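You operate a simulated robot arm through the tools that you are given. There is no shell and no other tool.

You run a simulated two-armed robot. Do the job below in one go: nothing can be reset, and whatever is moved stays where it is left.

Task
Fit the grey battery in its tray, lock it and connect the blue box's plugs, plus before minus.
Fine: blue box off while you connect, on again at the end; it shows 12 V.

The check looks at the end state, three seconds after you hand in, the way a careful person would. Anything else that was tipped, shoved, dropped, spilled or broken makes it a failure.

Robot
Two 7-joint arms with fingered hands on one trunk that stands fixed in place. Base frame: the origin is at the foot of the trunk, x ahead of it, y to its left, z up; the work surface is at about z = 88. Units: cm, degrees, N and s.
The left shoulder is at [7, 15.4, 122.2], the right one opposite. With the tool pointing down near the work surface each hand reaches from about 10 to 86 cm from the base axis, measured 20 degrees to its own side. Payload 3.9 kg a hand.
The tool frame of a hand sits at the grasp point between the pads (the TCP): z along the fingers, y along the line on which they close. The tips reach 3 cm beyond it. The gripper opens to 10.4 cm. The gripper's body begins 3.5 cm behind the TCP. The gripper is a hand of 4 fingers: y runs from the thumb to the fingers, the wrist lies at [-1.7, -10.4, -17.8] in the tool frame, and closing takes about 1.5 s.
Orientation is that of the tool frame in the base frame, as a unit quaternion [w, x, y, z]. With the fingers straight down and the wrist toward the robot, the tool's x, y and z point along [0, 1, 0], [1, 0, 0] and [0, 0, -1] of the base frame.

Tools
- The arms move only by the tool servo_tool. It takes "left_steps", "right_steps" or both (then of equal length, played together; a hand with none holds still); each is a list of rows, each an object (a shift or turn left out is 0, a gripper value left out holds the last) with "offset": the shift along the tool's x, y, z in cm, a list of three; "rot": the turn, a rotation vector about the tool's x, y, z in degrees, a list of three. In form: [{"offset": [tx, ty, tz], "rot": [rx, ry, rz]}, ...]. A call has 1 to 20 rows; each row is the pose to reach, as a shift and turn from the pose commanded when the call began, along the tool's axes at that moment. "left_hand" and "right_hand" are, for a hand that has rows, the opening, from 0 (shut) to 1 (fully open), set as the call begins (left out, the last holds). Rows are played at 5 a second. More than 5 cm and 8.6 degrees between two rows, or a gripper value outside its range, and nothing of the call is played. Where a pose cannot be reached the arm comes as near as it can. A force on the tool above 50 N (or 10 N above the force at the start of the call, whichever is more), or a blocked arm, ends the call early, and 0.2 s more pass. Each finger travels about 7.2 cm/s and halts on what it meets, pressing with about 22 N; the grip force reading is that of the motor and also rises with nothing between the fingers. The clock runs only during rows and for 0.2 s after the last one: add rows that repeat a pose to give the fingers time. It gives the time, the measured TCP pose, the force on the tool (base axes), the opening and the grip force at its end, in the units of the frame above (readings bear some noise), with the torque about the TCP (base axes, N m) and any sound that the robot's microphone picked up, and new pictures: "show" is both (left out), scene, wrist or none (wrist: the cameras of the hands that moved).
- Cameras (640 x 400 px; columns grow to the right, rows downward): "scene" is now at [12.87, 0.46, 144.82]; the picture's right is [0.14, -0.99, -0.00], its down [-0.58, -0.08, -0.81] and it looks along [0.80, 0.11, -0.59] (base axes); focal length 242 px, centre (320, 200). "left" rides on the left gripper at [-6.6, -9, -12.6] in its tool frame; the picture's right is [-0.78, -0.30, 0.56], its down [0.57, -0.70, 0.42] and it looks along [0.27, 0.65, 0.71] (tool axes); focal length 275 px, centre (320, 200). "right" rides on the right gripper at [6.6, -9, -12.6] in its tool frame; the picture's right is [-0.78, 0.30, -0.56], its down [-0.57, -0.70, 0.42] and it looks along [-0.27, 0.65, 0.71] (tool axes); focal length 275 px, centre (320, 200). There is no depth. A picture from a camera that has moved, and an enlarged one, comes with that camera's place and axes in the base frame and with its lens. The place of the scene camera against the robot may be out by one fixed shift of up to 1.2 cm in any direction.
- raise_lower(by): slides the trunk up (or, below 0, down) by that many cm; the arms and the scene camera ride with it, the base frame stays. It gives what a move gives, with no picture.
- set_fingers(index, middle, ring, thumb_bend, thumb_turn, hand): sets how far each is bent, from 0 (flat) to 1 (curled in); at 0.3 the hand is open as for a grip, at 0.7 the pads meet at the TCP. One left out holds its place. A second passes; each finger stops where it meets its share of the squeeze, and holds until it gets a number again. A gripper value or a shape takes the hand back. It gives what a move gives, with no picture; readings hold the bend of each and the force on the fingers (four entries, about 0 where the hand has none), thumb and palm. thumb_turn goes from beside the hand (0) to across from the fingers (1), as for a grip.
- set_grasp(shape, hand): the hand has 4 fingers and takes this shape, open, in about a second: jaw (thumb against the fingers, like two jaws); tri (thumb and two fingers); tip (a fingertip pinch); poke (one finger out to press); point (the index stretched); flat (the hand flat); cup (the hand cupped); fist (a fist). The gripper value then closes the fingers along that shape, each until it touches; the sizes above hold for jaw. It gives what a move gives, with no picture.
- aim_head(pan, tilt): turns the head with the scene camera to pan (to the left, within 86 degrees either way) and tilt (down, from -29 to 69), counted from straight ahead of the robot. It gives what a move gives, and a new picture of the scene camera.
- enlarge(camera, box): a new picture of the part [left, top, right, bottom] of that camera's present view, enlarged. The clock stands still meanwhile.
- finish_job(): hands the job in; it is judged then, once.

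Nothing tells you positions but the pictures and the camera data. Unless the task says otherwise, let go and move clear before handing in.

The tools are called as name(argument=value, ...) on one line, values as JSON. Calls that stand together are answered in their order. servo_tool: Moves the arms, as the interface text tells. Its arguments: {"type":"object","properties":{"left_steps":{"type":"array","items":{"type":"object","properties":{"offset":{"type":"array","items":{"type":"number"}},"rot":{"type":"array","items":{"type":"number"}}}}},"left_hand":{"type":"number"},"right_steps":{"type":"array","items":{"type":"object","properties":{"offset":{"type":"array","items":{"type":"number"}},"rot":{"type":"array","items":{"type":"number"}}}}},"right_hand":{"type":"number"},"show":{"type":"string","enum":["both","scene","wrist","none"]}},"required":[]} The other tools are called the same way: raise_lower (by) slides the trunk up or down; set_grasp (shape, hand) gives the hand a shape; set_fingers (index, middle, ring, thumb_bend, thumb_turn, hand) moves the fingers one by one; aim_head (pan, tilt) turns the head that bears the scene camera; enlarge (camera, box) takes an enlarged picture of a part of a camera's view; finish_job () hands the job in.

At the start:

```text
time_s: 0.0
left_tool_pos: [59.61, 20.28, 125.24]
left_orientation: [0.0, 0.707, 0.707, 0.001]
left_contact_force: [0.9, -1.0, -1.2]
left_torque: [0.03, -0.02, -0.01]
left_width: 10.36
left_finger_force: 0.1
left_shape: jaw
left_bend: [0.3, 0.3, 0.3, 0.3, 0.97]
left_finger forces: [0.1, 0.1, 0.0, 0.1, 0.1, 0.0]
right_tool_pos: [49.83, -25.74, 125.67]
right_orientation: [0.0, 0.706, 0.708, 0.0]
right_contact_force: [0.3, 0.1, 0.2]
right_torque: [0.01, 0.03, -0.01]
right_width: 10.35
right_finger_force: 0.1
right_shape: jaw
right_bend: [0.3, 0.3, 0.3, 0.3, 0.97]
right_finger forces: [0.1, 0.0, 0.1, 0.0, 0.0, 0.0]
trunk travel left (down, up): [-67.5, 26.5]
head pan, tilt: [8.1, 36.0]
```

scene: 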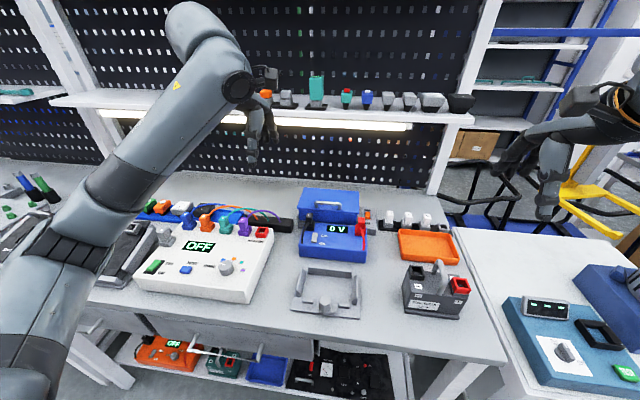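
right: 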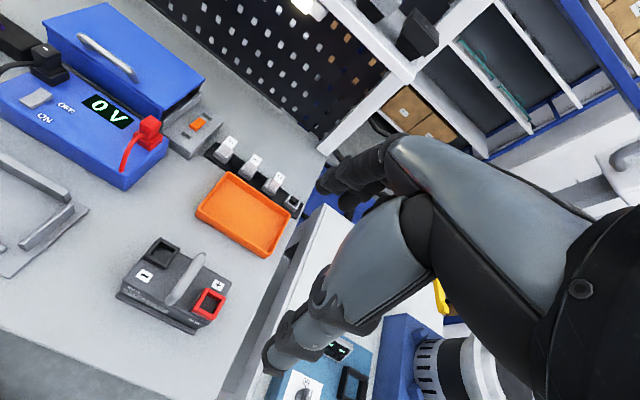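
left: 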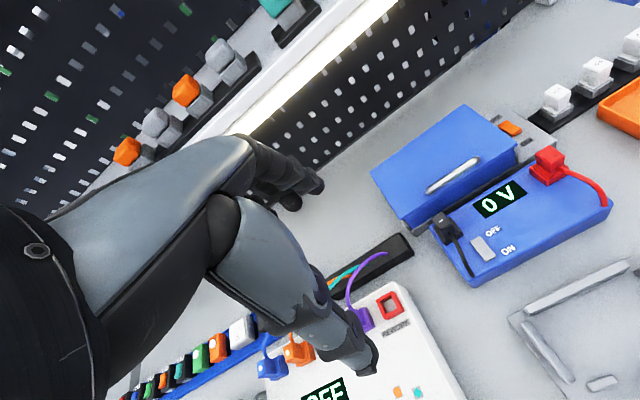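

I see a grey battery on the right of the bench, an empty grey tray in front of the blue box (display 0 V), with a black plug and a red plug parked on the box. First I look closer at each part before moving.

enlarge(camera="scene", box=[270, 170, 490, 330])

enlarge(camera="right", box=[0, 0, 320, 340])

enlarge(camera="left", box=[360, 80, 640, 400])

```text
2.50 times, centred on (380, 250) of scene
camera zoom: at [12.87, 0.46, 144.82], right [0.14, -0.99, 0.0], down [-0.58, -0.08, -0.81], along [0.8, 0.11, -0.59], focal length 606 px, centre (170, 75)
```

zoom: 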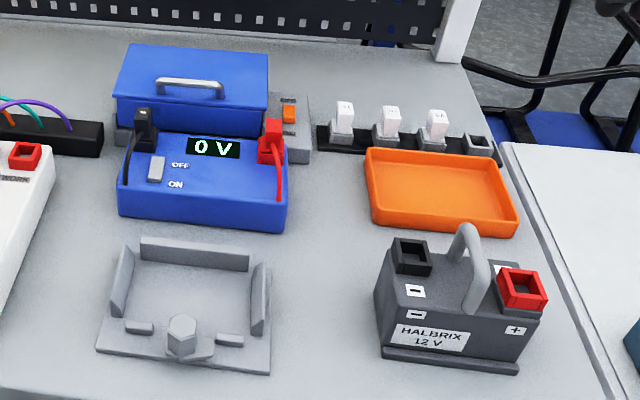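

```text
1.18 times, centred on (160, 170) of right
camera zoom: at [40.81, -19.06, 138.28], right [0.3, -0.78, 0.56], down [-0.7, -0.57, -0.42], along [0.65, -0.26, -0.71], focal length 324 px, centre (508, 235)
```

zoom: 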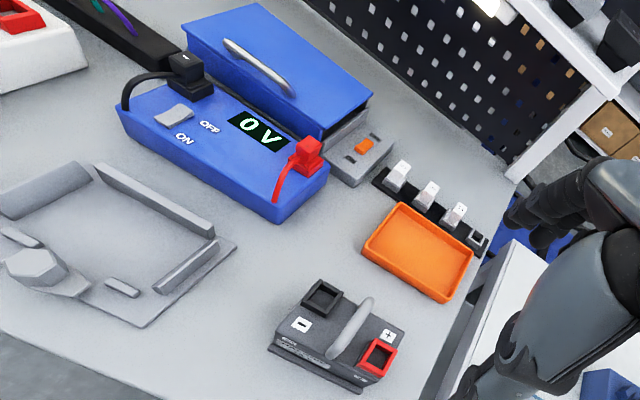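

```text
1.25 times, centred on (500, 240) of left
camera zoom: at [50.63, 13.65, 137.8], right [-0.3, -0.78, -0.56], down [-0.7, 0.57, -0.42], along [0.65, 0.27, -0.71], focal length 344 px, centre (95, 150)
```

zoom: 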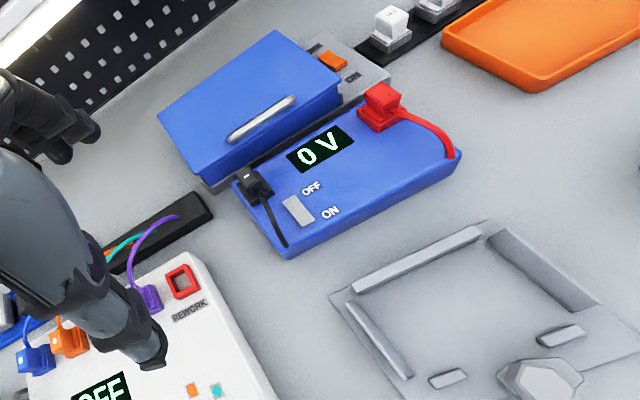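

The blue box seems powered (0 V shown), with a rocker switch and two plugs parked on it. I take high-magnification views of the switch, plugs, tray and battery before moving.

enlarge(camera="left", box=[425, 140, 625, 290])

enlarge(camera="scene", box=[295, 180, 395, 260])

enlarge(camera="scene", box=[280, 255, 370, 325])

enlarge(camera="scene", box=[390, 250, 490, 325])

enlarge(camera="right", box=[100, 210, 260, 340])

```text
2.67 times, centred on (525, 215) of left
camera zoom: at [50.63, 13.65, 137.8], right [-0.3, -0.78, -0.56], down [-0.7, 0.57, -0.42], along [0.65, 0.27, -0.71], focal length 734 px, centre (-227, 160)
```

zoom: 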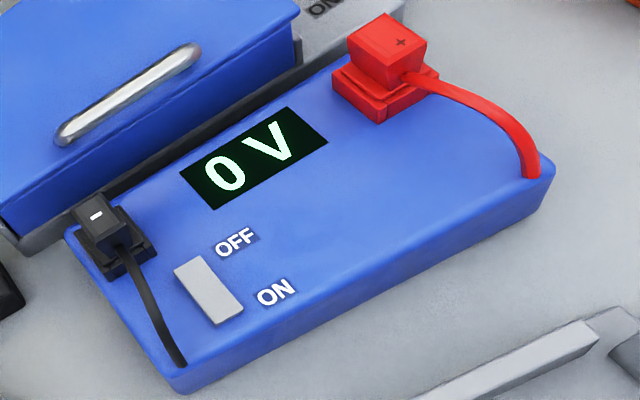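

```text
5.00 times, centred on (345, 220) of scene
camera zoom: at [12.87, 0.46, 144.82], right [0.14, -0.99, 0.0], down [-0.58, -0.08, -0.81], along [0.8, 0.11, -0.59], focal length 1211 px, centre (195, 100)
```

zoom: 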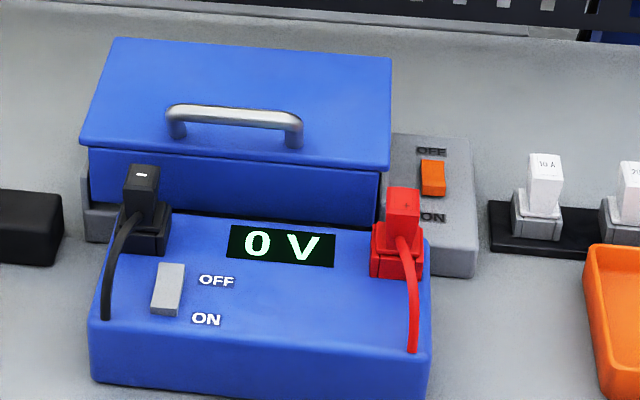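

```text
5.71 times, centred on (325, 290) of scene
camera zoom: at [12.87, 0.46, 144.82], right [0.14, -0.99, 0.0], down [-0.58, -0.08, -0.81], along [0.8, 0.11, -0.59], focal length 1384 px, centre (291, -314)
```

zoom: 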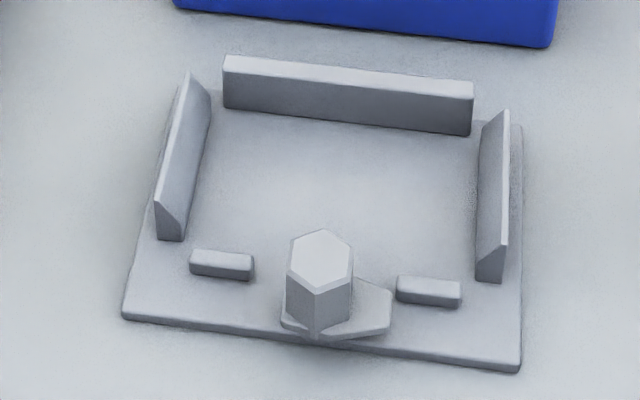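

```text
5.33 times, centred on (440, 288) of scene
camera zoom: at [12.87, 0.46, 144.82], right [0.14, -0.99, 0.0], down [-0.58, -0.08, -0.81], along [0.8, 0.11, -0.59], focal length 1292 px, centre (-320, -267)
```

zoom: 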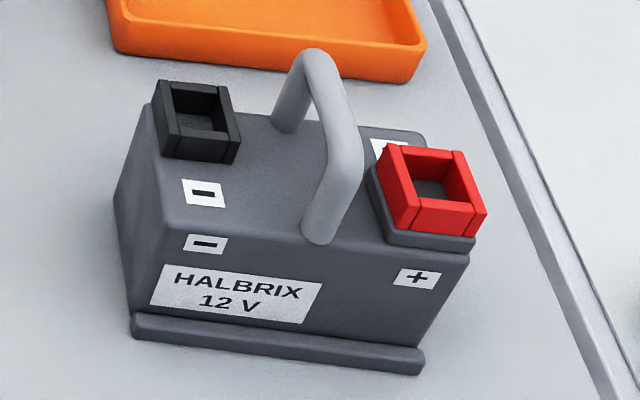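

```text
3.08 times, centred on (180, 275) of right
camera zoom: at [40.81, -19.06, 138.28], right [0.3, -0.78, 0.56], down [-0.7, -0.57, -0.42], along [0.65, -0.26, -0.71], focal length 847 px, centre (751, -31)
```

zoom: 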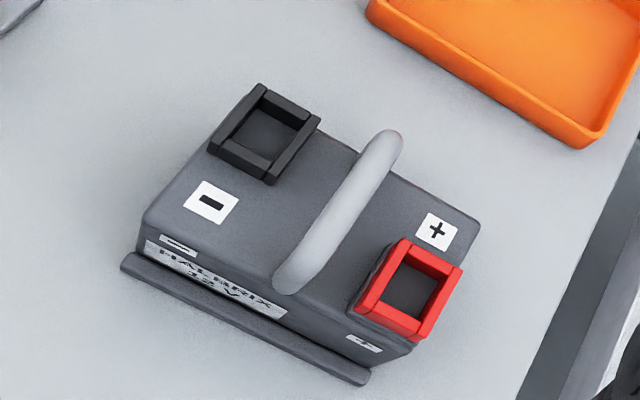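

The battery stands square to the bench near (51, -20) with minus back-left, plus front-right and an arched handle running front to back; the tray is near (49.5, 3.7), with a hex lock knob whose tab points right. I turn the right hand a quarter turn above the battery to get a second viewpoint.

servo_tool(right_steps=[{"offset": [0.34, 0.06, 0.9], "rot": [0, 0, -8.18]}, {"offset": [0.68, 0.12, 1.8], "rot": [0, 0, -16.36]}, {"offset": [1.02, 0.18, 2.7], "rot": [0, 0, -24.54]}, {"offset": [1.36, 0.24, 3.6], "rot": [0, 0, -32.72]}, {"offset": [1.7, 0.3, 4.5], "rot": [0, 0, -40.9]}, {"offset": [2.04, 0.36, 5.4], "rot": [0, 0, -49.1]}, {"offset": [2.38, 0.42, 6.2], "rot": [0, 0, -57.27]}, {"offset": [2.72, 0.48, 7.1], "rot": [0, 0, -65.45]}, {"offset": [3.06, 0.54, 8.0], "rot": [0, 0, -73.64]}, {"offset": [3.4, 0.6, 8.8], "rot": [0, 0, -81.8]}, {"offset": [3.74, 0.67, 9.67], "rot": [0, 0, -90]}, {"offset": [3.74, 0.67, 9.67], "rot": [0, 0, -90]}])

```text
time_s: 2.6
left_tool_pos: [59.94, 20.07, 125.06]
left_orientation: [0.0, 0.707, 0.707, 0.0]
left_contact_force: [-0.7, 0.1, -1.6]
left_torque: [0.01, 0.01, -0.02]
left_width: 10.37
left_finger_force: 0.0
left_shape: jaw
left_bend: [0.3, 0.3, 0.3, 0.3, 0.97]
left_finger forces: [0.0, 0.0, 0.0, 0.0, 0.1, 0.0]
right_tool_pos: [25.95, -7.81, 127.64]
right_orientation: [-0.001, 0.0, 1.0, 0.0]
right_contact_force: [0.0, 0.9, -0.9]
right_torque: [0.0, 0.02, 0.03]
right_width: 10.41
right_finger_force: 0.0
right_shape: jaw
right_bend: [0.3, 0.3, 0.3, 0.3, 0.97]
right_finger forces: [0.1, 0.1, 0.0, 0.0, 0.0, 0.1]
right hand out of reach, approached as far as the arm can: row 4, 5, 6, 7, 8, 9, 10, 11, 12
trunk travel left (down, up): [-67.5, 26.5]
head pan, tilt: [8.1, 36.0]
camera scene: at [13.11, 0.37, 144.79], right [0.14, -0.99, 0.0], down [-0.58, -0.08, -0.81], along [0.8, 0.11, -0.59], focal length 242 px, centre (320, 200)
camera right: at [19.37, -16.69, 140.2], right [0.78, 0.3, 0.56], down [0.57, -0.7, -0.43], along [0.26, 0.65, -0.71], focal length 275 px, centre (320, 200)
```

scene: 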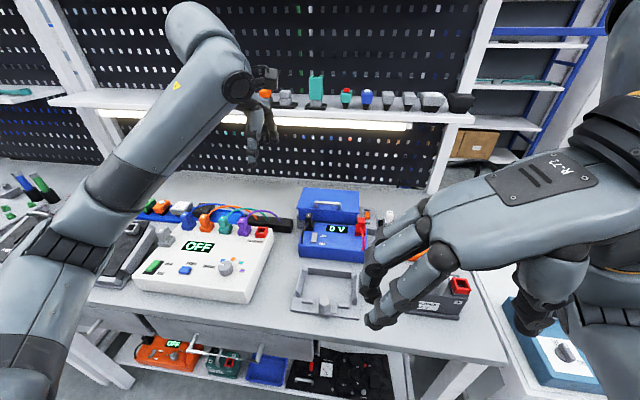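
right: 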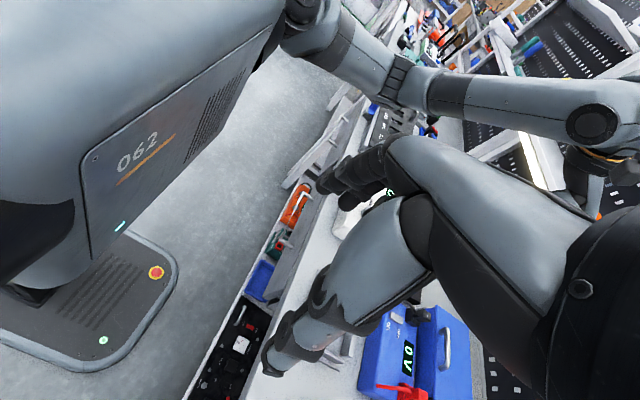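

The right arm cannot take that quarter turn there with the trunk this low; it stopped above the bench near (26, -8), touching nothing. I bring the right hand back to its natural turn, draw the left hand back, and then raise the trunk for more wrist freedom.

servo_tool(right_steps=[{"offset": [-1, -2, 0], "rot": [0, 0, 8.18]}, {"offset": [-2, -4, 0], "rot": [0, 0, 16.36]}, {"offset": [-3, -6, 0], "rot": [0, 0, 24.54]}, {"offset": [-4, -8, 0], "rot": [0, 0, 32.72]}, {"offset": [-5, -10, 0], "rot": [0, 0, 40.9]}, {"offset": [-6, -12, 0], "rot": [0, 0, 49.1]}, {"offset": [-7, -14, 0], "rot": [0, 0, 57.27]}, {"offset": [-8, -16, 0], "rot": [0, 0, 65.45]}, {"offset": [-9, -18, 0], "rot": [0, 0, 73.64]}, {"offset": [-10, -20, 0], "rot": [0, 0, 81.8]}, {"offset": [-11, -22, 0], "rot": [0, 0, 90]}, {"offset": [-11, -22, 0], "rot": [0, 0, 90]}], left_steps=[{"offset": [0.5, -1.3, 0]}, {"offset": [1, -2.6, 0]}, {"offset": [1.5, -3.9, 0]}, {"offset": [2, -5.2, 0]}, {"offset": [2.5, -6.5, 0]}, {"offset": [3, -7.8, 0]}, {"offset": [3.5, -9.1, 0]}, {"offset": [4, -10.4, 0]}, {"offset": [4.5, -11.7, 0]}, {"offset": [5, -13, 0]}, {"offset": [5.5, -14.3, 0]}, {"offset": [5.5, -15, 0]}], show="both")

```text
time_s: 5.2
left_tool_pos: [44.56, 25.72, 124.99]
left_orientation: [0.001, 0.707, 0.707, 0.0]
left_contact_force: [1.0, 0.6, 0.2]
left_torque: [-0.02, 0.02, 0.04]
left_width: 10.37
left_finger_force: 0.1
left_shape: jaw
left_bend: [0.3, 0.3, 0.3, 0.3, 0.97]
left_finger forces: [0.1, 0.0, 0.0, 0.0, 0.1, 0.1]
right_tool_pos: [35.91, -30.28, 128.8]
right_orientation: [0.001, 0.708, 0.706, 0.0]
right_contact_force: [0.2, -1.2, -1.0]
right_torque: [-0.01, 0.01, -0.03]
right_width: 10.38
right_finger_force: 0.1
right_shape: jaw
right_bend: [0.3, 0.3, 0.3, 0.3, 0.97]
right_finger forces: [0.0, 0.1, 0.0, 0.0, 0.0, 0.0]
trunk travel left (down, up): [-67.5, 26.5]
head pan, tilt: [8.1, 36.0]
camera scene: at [12.86, 0.48, 144.82], right [0.14, -0.99, 0.0], down [-0.58, -0.08, -0.81], along [0.8, 0.11, -0.59], focal length 242 px, centre (320, 200)
camera right: at [27.09, -23.65, 141.37], right [0.3, -0.78, 0.56], down [-0.7, -0.57, -0.42], along [0.65, -0.27, -0.71], focal length 275 px, centre (320, 200)
camera left: at [35.56, 19.12, 137.75], right [-0.3, -0.78, -0.56], down [-0.7, 0.57, -0.42], along [0.65, 0.27, -0.71], focal length 275 px, centre (320, 200)
```

scene: 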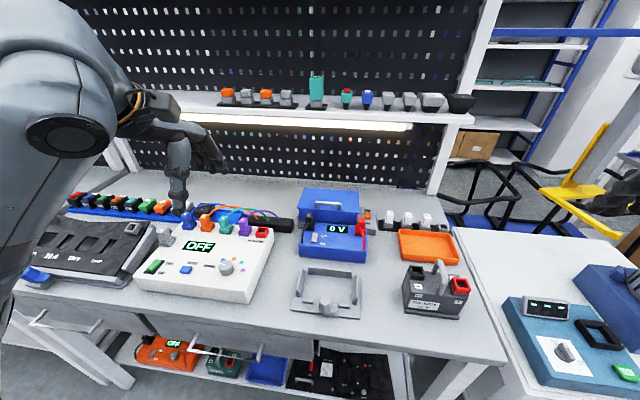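
right: 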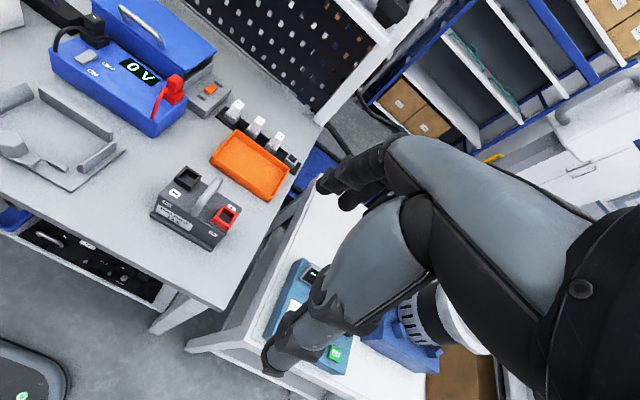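
left: 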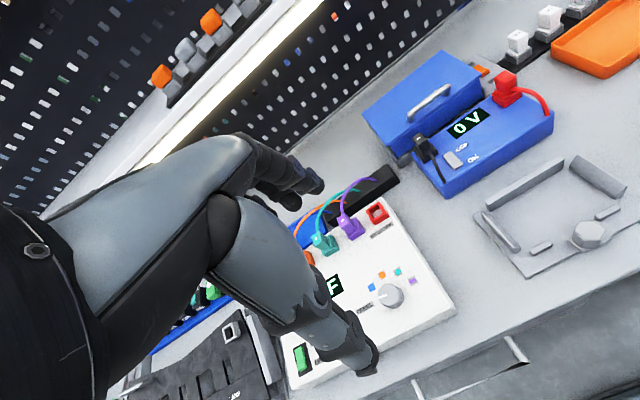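

Both hands are back in a natural pose and I now have new viewpoints on battery and tray for triangulation. I zoom on them to get heights.

enlarge(camera="right", box=[130, 150, 270, 260])

enlarge(camera="right", box=[0, 60, 140, 200])

enlarge(camera="left", box=[400, 60, 570, 190])

enlarge(camera="left", box=[465, 145, 640, 285])

```text
3.64 times, centred on (200, 205) of right
camera zoom: at [27.09, -23.65, 141.37], right [0.3, -0.78, 0.56], down [-0.7, -0.57, -0.42], along [0.65, -0.27, -0.71], focal length 1001 px, centre (756, 182)
```

zoom: 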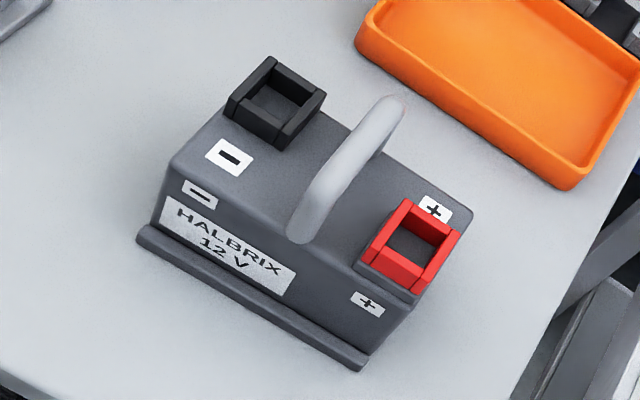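

```text
2.86 times, centred on (70, 130) of right
camera zoom: at [27.09, -23.65, 141.37], right [0.3, -0.78, 0.56], down [-0.7, -0.57, -0.42], along [0.65, -0.27, -0.71], focal length 786 px, centre (1034, 400)
```

zoom: 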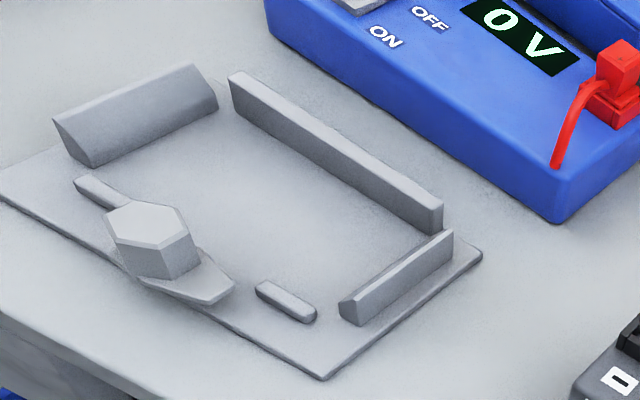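

```text
3.08 times, centred on (485, 125) of left
camera zoom: at [35.56, 19.12, 137.75], right [-0.3, -0.78, -0.56], down [-0.7, 0.57, -0.42], along [0.65, 0.27, -0.71], focal length 847 px, centre (-188, 431)
```

zoom: 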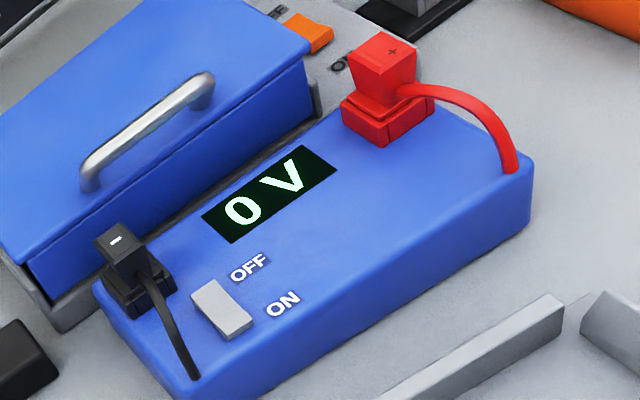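

```text
2.86 times, centred on (552, 215) of left
camera zoom: at [35.56, 19.12, 137.75], right [-0.3, -0.78, -0.56], down [-0.7, 0.57, -0.42], along [0.65, 0.27, -0.71], focal length 786 px, centre (-344, 157)
```

zoom: 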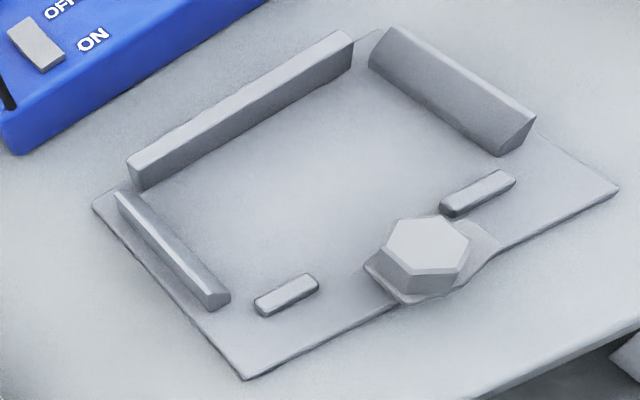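

The positions agree well: battery flange spans y −27.2…−14.7 with front at x 48.1, handle top z≈101; tray pocket is y −2…11.1, x 47.2…55.2. I raise the trunk so that the forearms slope down and the wrists can turn.

raise_lower(by=20)

```text
time_s: 7.4
left_tool_pos: [44.56, 25.65, 145.03]
left_orientation: [0.0, 0.707, 0.707, 0.0]
left_contact_force: [0.2, 0.0, -0.1]
left_torque: [-0.01, 0.02, -0.02]
left_width: 10.37
left_finger_force: 0.1
left_shape: jaw
left_bend: [0.3, 0.3, 0.3, 0.3, 0.97]
left_finger forces: [0.0, 0.1, 0.0, 0.0, 0.0, 0.0]
right_tool_pos: [36.12, -30.41, 148.74]
right_orientation: [0.0, 0.706, 0.708, 0.0]
right_contact_force: [0.1, -0.8, 0.5]
right_torque: [0.0, -0.01, 0.02]
right_width: 10.39
right_finger_force: 0.1
right_shape: jaw
right_bend: [0.3, 0.3, 0.3, 0.3, 0.97]
right_finger forces: [0.1, 0.1, 0.0, 0.1, 0.1, 0.1]
trunk travel left (down, up): [-87.5, 6.5]
head pan, tilt: [8.1, 36.0]
```

The trunk is up 20 cm. I lower the right hand to about (48, -22, 120), then try the quarter turn again.

servo_tool(right_steps=[{"offset": [1.2, 1.7, 4.1]}, {"offset": [2.4, 3.4, 8.2]}, {"offset": [3.6, 5.1, 12.3]}, {"offset": [4.8, 6.9, 16.4]}, {"offset": [6.0, 8.6, 20.5]}, {"offset": [7.2, 10.3, 24.6]}, {"offset": [8.4, 12, 28.7]}, {"offset": [8.4, 12, 28.7], "rot": [0, 0, -8.2]}, {"offset": [8.4, 12, 28.7], "rot": [0, 0, -16.4]}, {"offset": [8.4, 12, 28.7], "rot": [0, 0, -24.6]}, {"offset": [8.4, 12, 28.7], "rot": [0, 0, -32.8]}, {"offset": [8.4, 12, 28.7], "rot": [0, 0, -41]}, {"offset": [8.4, 12, 28.7], "rot": [0, 0, -49.2]}, {"offset": [8.4, 12, 28.7], "rot": [0, 0, -57.4]}, {"offset": [8.4, 12, 28.7], "rot": [0, 0, -65.6]}, {"offset": [8.4, 12, 28.7], "rot": [0, 0, -73.8]}, {"offset": [8.4, 12, 28.7], "rot": [0, 0, -82]}, {"offset": [8.4, 12, 28.7], "rot": [0, 0, -90]}, {"offset": [8.4, 12, 28.7], "rot": [0, 0, -90]}])

```text
time_s: 11.4
left_tool_pos: [44.91, 25.64, 145.02]
left_orientation: [-0.001, 0.707, 0.707, -0.001]
left_contact_force: [0.1, 0.2, -0.2]
left_torque: [0.05, 0.01, -0.03]
left_width: 10.34
left_finger_force: 0.0
left_shape: jaw
left_bend: [0.3, 0.3, 0.3, 0.3, 0.97]
left_finger forces: [0.0, 0.0, 0.0, 0.0, 0.0, 0.1]
right_tool_pos: [52.94, -15.78, 115.64]
right_orientation: [-0.001, -0.001, 1.0, 0.002]
right_contact_force: [0.6, -1.0, -0.1]
right_torque: [0.02, 0.0, 0.0]
right_width: 10.4
right_finger_force: 0.1
right_shape: jaw
right_bend: [0.3, 0.3, 0.3, 0.3, 0.97]
right_finger forces: [0.0, 0.1, 0.1, 0.0, 0.1, 0.0]
right hand out of reach, approached as far as the arm can: row 11, 12, 13, 14, 15, 16, 17, 18, 19
trunk travel left (down, up): [-87.5, 6.5]
head pan, tilt: [8.1, 36.0]
camera scene: at [13.08, 0.49, 164.8], right [0.14, -0.99, 0.0], down [-0.58, -0.08, -0.81], along [0.8, 0.11, -0.59], focal length 242 px, centre (320, 200)
camera right: at [46.3, -24.79, 128.16], right [0.78, 0.3, 0.56], down [0.57, -0.7, -0.43], along [0.26, 0.65, -0.71], focal length 275 px, centre (320, 200)
```

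scene: 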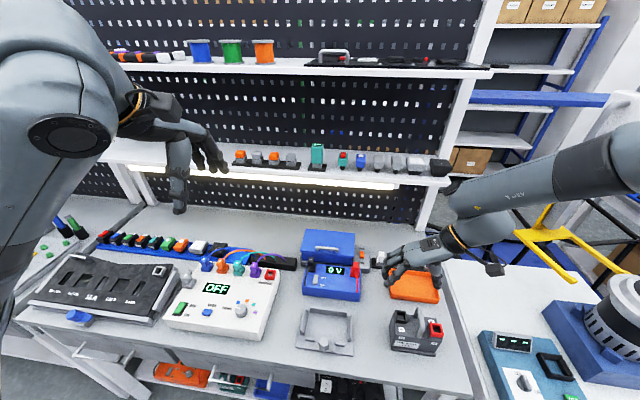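
right: 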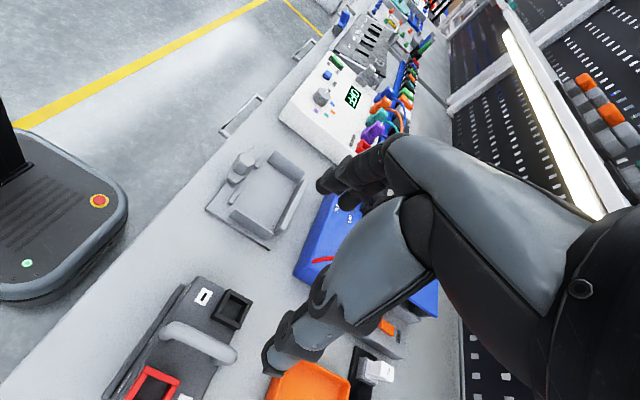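

Raising the trunk helped: the quarter turn is almost reached, and it gets easier lower down. I move over the handle at (52, -20.9, 110) and narrow the fingers to about 3.3 cm so they pass between the two terminals.

servo_tool(right_steps=[{"offset": [0.2, -1.3, 1.4]}, {"offset": [0.4, -2.6, 2.8]}, {"offset": [0.7, -3.9, 4.2]}, {"offset": [0.94, -5.1, 5.6]}, {"offset": [0.94, -5.1, 5.6]}, {"offset": [0.94, -5.1, 5.6]}, {"offset": [0.94, -5.1, 5.6]}], right_hand=0.31)

```text
time_s: 13.0
left_tool_pos: [44.71, 25.59, 145.15]
left_orientation: [-0.001, 0.707, 0.707, 0.0]
left_contact_force: [-0.4, 0.5, -0.3]
left_torque: [0.01, 0.04, 0.03]
left_width: 10.37
left_finger_force: 0.0
left_shape: jaw
left_bend: [0.3, 0.3, 0.3, 0.3, 0.97]
left_finger forces: [0.1, 0.0, 0.0, 0.0, 0.0, 0.0]
right_tool_pos: [52.08, -20.59, 109.34]
right_orientation: [0.001, 0.0, 1.0, 0.002]
right_contact_force: [0.5, -0.2, 0.1]
right_torque: [0.01, 0.0, 0.01]
right_width: 3.26
right_finger_force: 0.0
right_shape: jaw
right_bend: [0.74, 0.53, 0.5, 0.73, 1.0]
right_finger forces: [0.0, 0.0, 0.0, 0.0, 0.1, 0.0]
right hand out of reach, approached as far as the arm can: row 1, 2, 3, 4, 5, 6, 7
trunk travel left (down, up): [-87.5, 6.5]
head pan, tilt: [8.1, 36.0]
camera scene: at [12.86, 0.41, 164.82], right [0.14, -0.99, 0.0], down [-0.58, -0.08, -0.81], along [0.8, 0.11, -0.59], focal length 242 px, centre (320, 200)
camera right: at [45.44, -29.49, 121.91], right [0.78, 0.29, 0.56], down [0.57, -0.7, -0.43], along [0.27, 0.65, -0.71], focal length 275 px, centre (320, 200)
```

scene: 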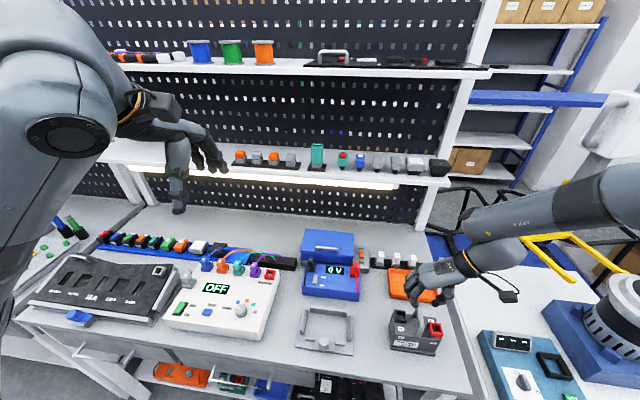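
right: 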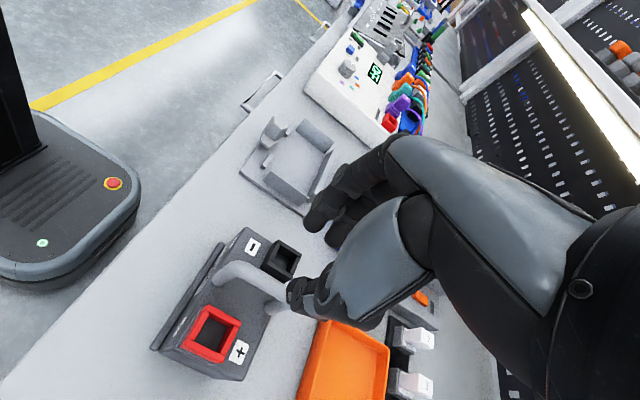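

The hand is now nearly over the handle with the fingers narrowed. I look closely at how the fingers sit relative to the handle.

enlarge(camera="right", box=[130, 150, 430, 390])

enlarge(camera="scene", box=[370, 230, 490, 370])

```text
1.67 times, centred on (280, 270) of right
camera zoom: at [45.44, -29.49, 121.91], right [0.78, 0.29, 0.56], down [0.57, -0.7, -0.43], along [0.27, 0.65, -0.71], focal length 459 px, centre (387, 83)
```

zoom: 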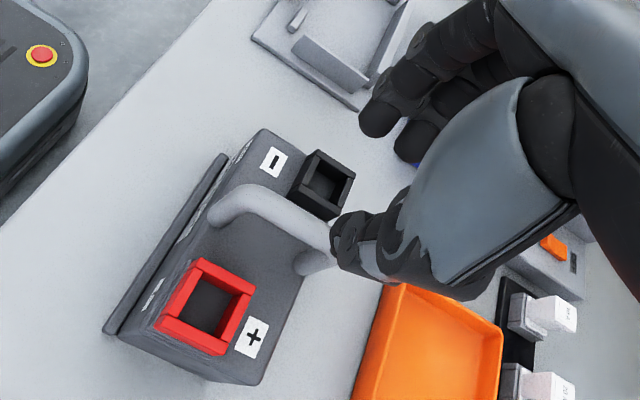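

```text
2.86 times, centred on (430, 300) of scene
camera zoom: at [12.86, 0.41, 164.82], right [0.14, -0.99, 0.0], down [-0.58, -0.08, -0.81], along [0.8, 0.11, -0.59], focal length 692 px, centre (6, -86)
```

zoom: 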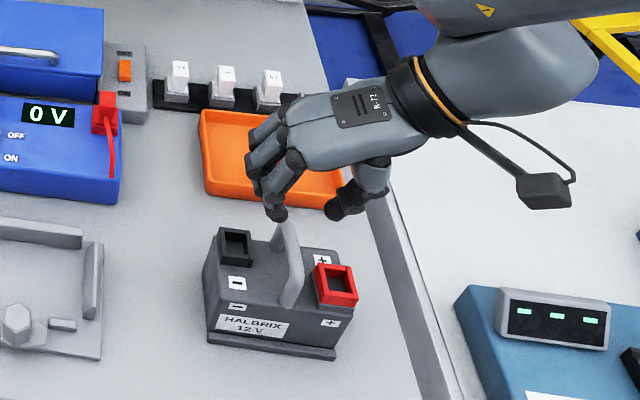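

The handle bar lies between thumb and fingers, slightly to the right of the current TCP. I correct 0.4 cm sideways and go down 6 cm, then check.

servo_tool(right_steps=[{"offset": [0, -0.2, 1.5]}, {"offset": [0, -0.4, 3]}, {"offset": [0, -0.4, 4.5]}, {"offset": [0, -0.4, 6]}, {"offset": [0, -0.4, 6]}], show="wrist")

enlarge(camera="right", box=[200, 180, 400, 320])

enlarge(camera="scene", box=[370, 250, 470, 370])

```text
time_s: 14.2
left_tool_pos: [44.63, 25.66, 145.01]
left_orientation: [0.0, 0.707, 0.707, -0.001]
left_contact_force: [0.2, 0.6, -0.5]
left_torque: [0.02, 0.02, 0.0]
left_width: 10.36
left_finger_force: 0.1
left_shape: jaw
left_bend: [0.3, 0.3, 0.3, 0.3, 0.97]
left_finger forces: [0.0, 0.0, 0.0, 0.0, 0.0, 0.1]
right_tool_pos: [52.08, -20.85, 103.51]
right_orientation: [0.0, -0.001, 1.0, 0.001]
right_contact_force: [0.2, 0.0, -1.2]
right_torque: [-0.03, -0.01, 0.03]
right_width: 3.26
right_finger_force: 0.1
right_shape: jaw
right_bend: [0.74, 0.53, 0.5, 0.73, 1.0]
right_finger forces: [0.0, 0.1, 0.0, 0.1, 0.1, 0.0]
trunk travel left (down, up): [-87.5, 6.5]
head pan, tilt: [8.1, 36.0]
camera right: at [45.52, -29.76, 116.02], right [0.78, 0.3, 0.56], down [0.57, -0.7, -0.42], along [0.26, 0.65, -0.71], focal length 275 px, centre (320, 200)
```

right: 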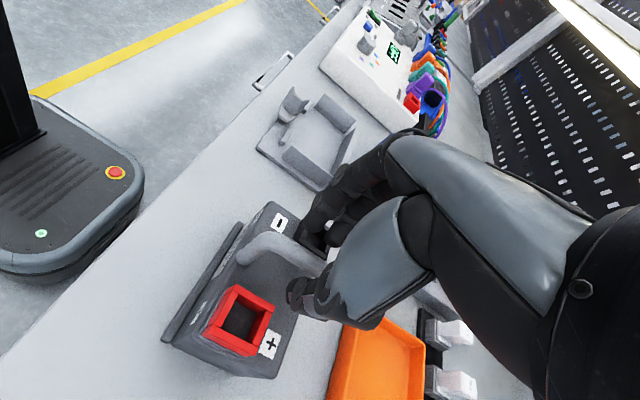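

```text
2.86 times, centred on (300, 250) of right
camera zoom: at [45.52, -29.76, 116.02], right [0.78, 0.3, 0.56], down [0.57, -0.7, -0.42], along [0.26, 0.65, -0.71], focal length 786 px, centre (377, 57)
```

zoom: 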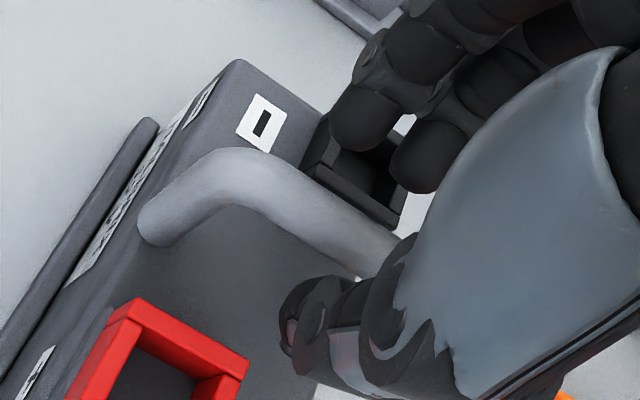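

```text
3.33 times, centred on (420, 310) of scene
camera zoom: at [12.87, 0.45, 164.82], right [0.14, -0.99, 0.0], down [-0.58, -0.08, -0.81], along [0.8, 0.11, -0.59], focal length 808 px, centre (-13, -167)
```

zoom: 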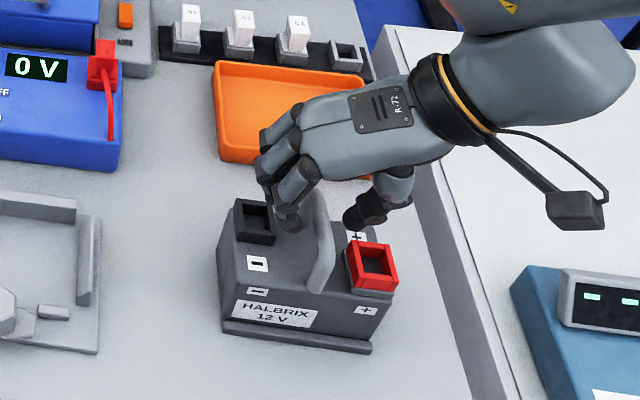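

The fingertips would brush the black terminal at this opening, so I narrow the hand to about 2.2 cm around the handle bar, and then lower the TCP to just under the bar.

servo_tool(right_steps=[{"offset": [0.4, -0.1, 0]}, {"offset": [0.4, -0.1, 0]}, {"offset": [0.4, -0.1, 0]}, {"offset": [0.4, -0.1, 1]}, {"offset": [0.4, -0.1, 2]}, {"offset": [0.4, -0.1, 2]}], right_hand=0.21, show="wrist")

enlarge(camera="right", box=[200, 180, 400, 320])

enlarge(camera="scene", box=[370, 250, 470, 370])

```text
time_s: 15.6
left_tool_pos: [44.58, 25.68, 145.03]
left_orientation: [0.0, 0.707, 0.707, 0.0]
left_contact_force: [-0.2, 0.3, -0.4]
left_torque: [0.02, -0.01, 0.04]
left_width: 10.39
left_finger_force: 0.1
left_shape: jaw
left_bend: [0.3, 0.3, 0.3, 0.3, 0.97]
left_finger forces: [0.0, 0.0, 0.1, 0.0, 0.2, 0.1]
right_tool_pos: [51.74, -21.02, 101.41]
right_orientation: [0.0, -0.001, 1.0, 0.001]
right_contact_force: [0.7, 0.0, -0.9]
right_torque: [0.05, 0.01, 0.0]
right_width: 2.2
right_finger_force: 0.1
right_shape: jaw
right_bend: [0.73, 0.58, 0.56, 0.74, 1.0]
right_finger forces: [0.1, 0.0, 0.0, 0.0, 0.0, 0.0]
trunk travel left (down, up): [-87.5, 6.5]
head pan, tilt: [8.1, 36.0]
camera right: at [45.1, -29.92, 114.02], right [0.78, 0.3, 0.56], down [0.57, -0.7, -0.42], along [0.26, 0.65, -0.71], focal length 275 px, centre (320, 200)
```

right: 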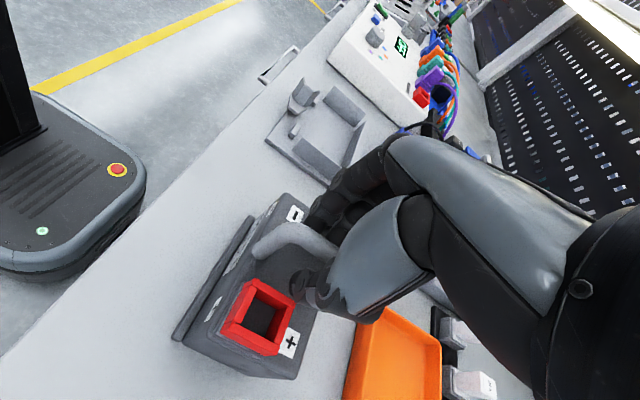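

```text
2.86 times, centred on (300, 250) of right
camera zoom: at [45.1, -29.92, 114.02], right [0.78, 0.3, 0.56], down [0.57, -0.7, -0.42], along [0.26, 0.65, -0.71], focal length 786 px, centre (377, 57)
```

zoom: 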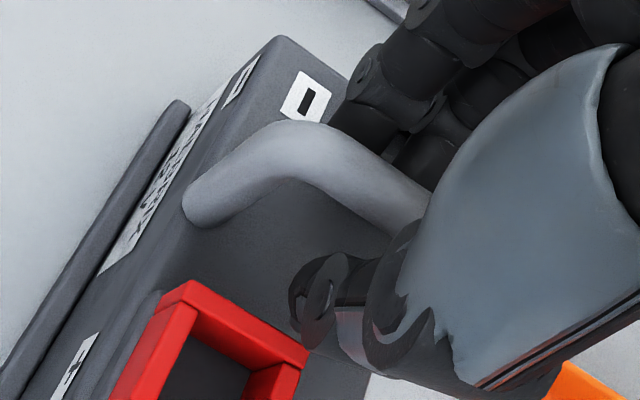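

```text
3.33 times, centred on (420, 310) of scene
camera zoom: at [12.85, 0.48, 164.82], right [0.14, -0.99, 0.0], down [-0.58, -0.08, -0.81], along [0.8, 0.11, -0.59], focal length 808 px, centre (-13, -167)
```

zoom: 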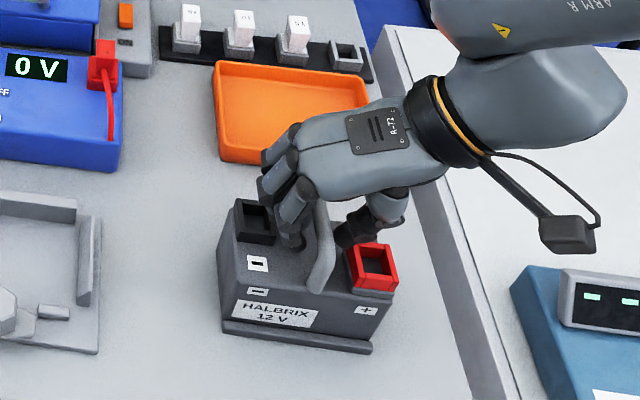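

Thumb and fingers straddle the bar cleanly. I lower 1.8 cm further and then close.

servo_tool(right_steps=[{"offset": [0, 0, 0.6]}, {"offset": [0, 0, 1.2]}, {"offset": [0, 0, 1.8]}, {"offset": [0, 0, 1.8]}], show="wrist")

enlarge(camera="scene", box=[370, 250, 470, 370])

```text
time_s: 16.6
left_tool_pos: [44.56, 25.66, 145.13]
left_orientation: [0.0, 0.706, 0.708, 0.0]
left_contact_force: [0.6, -0.4, -0.5]
left_torque: [-0.03, -0.01, -0.01]
left_width: 10.38
left_finger_force: 0.1
left_shape: jaw
left_bend: [0.3, 0.3, 0.3, 0.3, 0.97]
left_finger forces: [0.0, 0.1, 0.0, 0.0, 0.0, 0.0]
right_tool_pos: [51.63, -20.84, 99.87]
right_orientation: [0.001, -0.001, 1.0, -0.001]
right_contact_force: [0.0, 0.9, 9.1]
right_torque: [0.06, -0.08, -0.06]
right_width: 2.11
right_finger_force: 0.0
right_shape: jaw
right_bend: [0.73, 0.59, 0.56, 0.75, 1.0]
right_finger forces: [0.0, 6.2, 0.1, 0.0, 3.8, 0.0]
trunk travel left (down, up): [-87.5, 6.5]
head pan, tilt: [8.1, 36.0]
camera right: at [45.05, -29.75, 112.4], right [0.77, 0.3, 0.56], down [0.57, -0.7, -0.42], along [0.27, 0.65, -0.71], focal length 275 px, centre (320, 200)
```

right: 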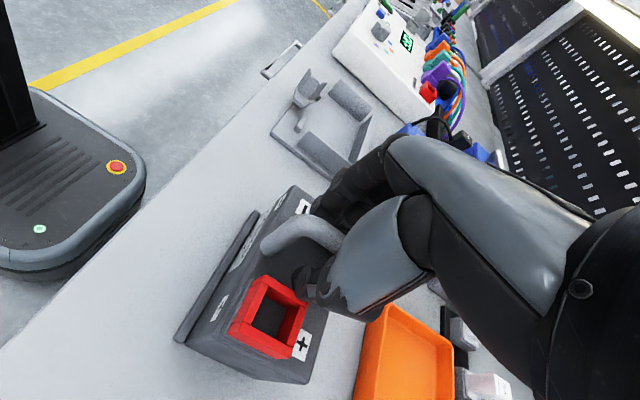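

```text
3.33 times, centred on (420, 310) of scene
camera zoom: at [12.75, 0.56, 164.84], right [0.14, -0.99, 0.0], down [-0.58, -0.08, -0.81], along [0.8, 0.11, -0.59], focal length 808 px, centre (-13, -167)
```

zoom: 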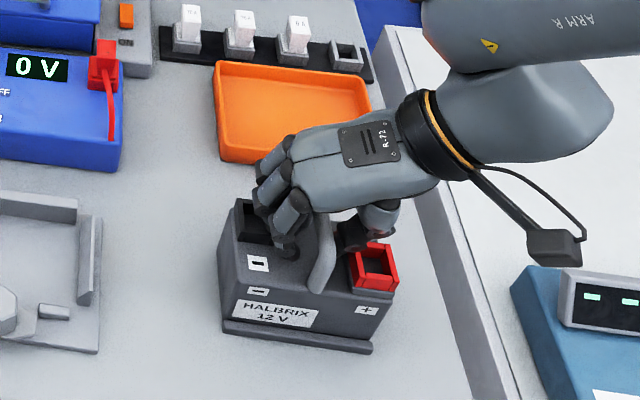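

Light contact (9 N) on middle finger and thumb, so I'm deep enough. I rise 0.5 cm and close the hand on the handle.

servo_tool(right_steps=[{"offset": [0, 0, -0.5]}, {"offset": [0, 0, -0.5]}], show="none")

servo_tool(right_steps=[{"offset": [0, 0, 0]}, {"offset": [0, 0, 0]}, {"offset": [0, 0, 0]}, {"offset": [0, 0, 0]}, {"offset": [0, 0, 0]}, {"offset": [0, 0, 0]}, {"offset": [0, 0, 0]}, {"offset": [0, 0, 0]}], right_hand=0, show="both")

enlarge(camera="scene", box=[370, 250, 470, 370])

enlarge(camera="right", box=[200, 180, 400, 320])

```text
time_s: 17.2
left_tool_pos: [44.57, 25.59, 145.16]
left_orientation: [0.0, 0.707, 0.707, -0.001]
left_contact_force: [-0.2, -0.4, 0.0]
left_torque: [-0.01, -0.02, 0.0]
left_width: 10.36
left_finger_force: 0.1
left_shape: jaw
left_bend: [0.3, 0.3, 0.3, 0.3, 0.97]
left_finger forces: [0.0, 0.0, 0.0, 0.1, 0.1, 0.1]
right_tool_pos: [51.61, -21.04, 100.2]
right_orientation: [0.0, 0.0, 1.0, 0.001]
right_contact_force: [-0.3, 0.8, 0.3]
right_torque: [0.01, -0.04, -0.01]
right_width: 2.12
right_finger_force: 0.0
right_shape: jaw
right_bend: [0.73, 0.58, 0.56, 0.75, 1.0]
right_finger forces: [0.0, 0.0, 0.0, 0.0, 1.4, 0.0]
trunk travel left (down, up): [-87.5, 6.5]
head pan, tilt: [8.1, 36.0]
```

```text
time_s: 19.0
left_tool_pos: [44.56, 25.8, 145.07]
left_orientation: [0.0, 0.707, 0.707, 0.0]
left_contact_force: [-0.9, 0.3, -0.7]
left_torque: [-0.01, 0.01, -0.04]
left_width: 10.38
left_finger_force: 0.0
left_shape: jaw
left_bend: [0.3, 0.3, 0.3, 0.3, 0.97]
left_finger forces: [0.0, 0.1, 0.0, 0.0, 0.0, 0.1]
right_tool_pos: [51.54, -20.83, 100.14]
right_orientation: [-0.001, -0.001, 1.0, 0.0]
right_contact_force: [-0.7, 3.8, -2.8]
right_torque: [0.05, 0.0, 0.0]
right_width: 0.1
right_finger_force: 22.1
right_shape: jaw
right_bend: [0.7, 0.7, 0.69, 0.78, 1.0]
right_finger forces: [3.2, 0.1, 2.1, 0.1, 0.8, 0.1]
trunk travel left (down, up): [-87.5, 6.5]
head pan, tilt: [8.1, 36.0]
camera scene: at [12.9, 0.58, 164.81], right [0.14, -0.99, 0.0], down [-0.58, -0.08, -0.81], along [0.8, 0.11, -0.59], focal length 242 px, centre (320, 200)
camera right: at [45.07, -29.79, 112.82], right [0.78, 0.3, 0.56], down [0.57, -0.7, -0.42], along [0.26, 0.65, -0.71], focal length 275 px, centre (320, 200)
```

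scene: 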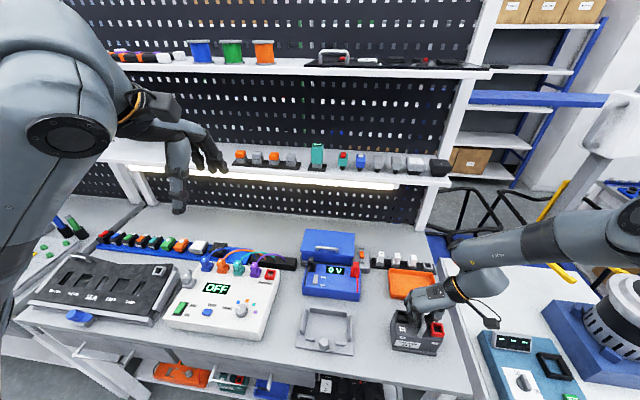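
right: 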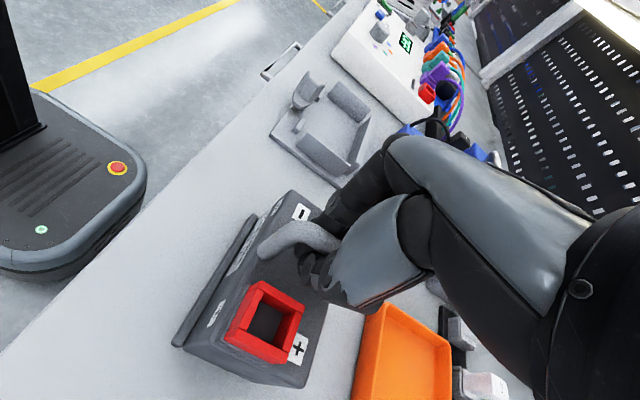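

```text
3.33 times, centred on (420, 310) of scene
camera zoom: at [12.9, 0.58, 164.81], right [0.14, -0.99, 0.0], down [-0.58, -0.08, -0.81], along [0.8, 0.11, -0.59], focal length 808 px, centre (-13, -167)
```

zoom: 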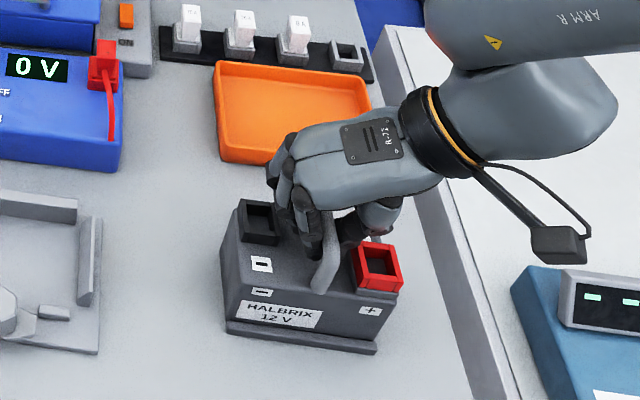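

```text
2.86 times, centred on (300, 250) of right
camera zoom: at [45.07, -29.79, 112.82], right [0.78, 0.3, 0.56], down [0.57, -0.7, -0.42], along [0.26, 0.65, -0.71], focal length 786 px, centre (377, 57)
```

zoom: 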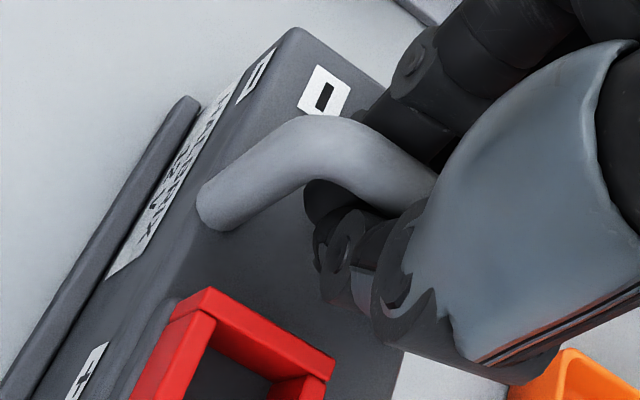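

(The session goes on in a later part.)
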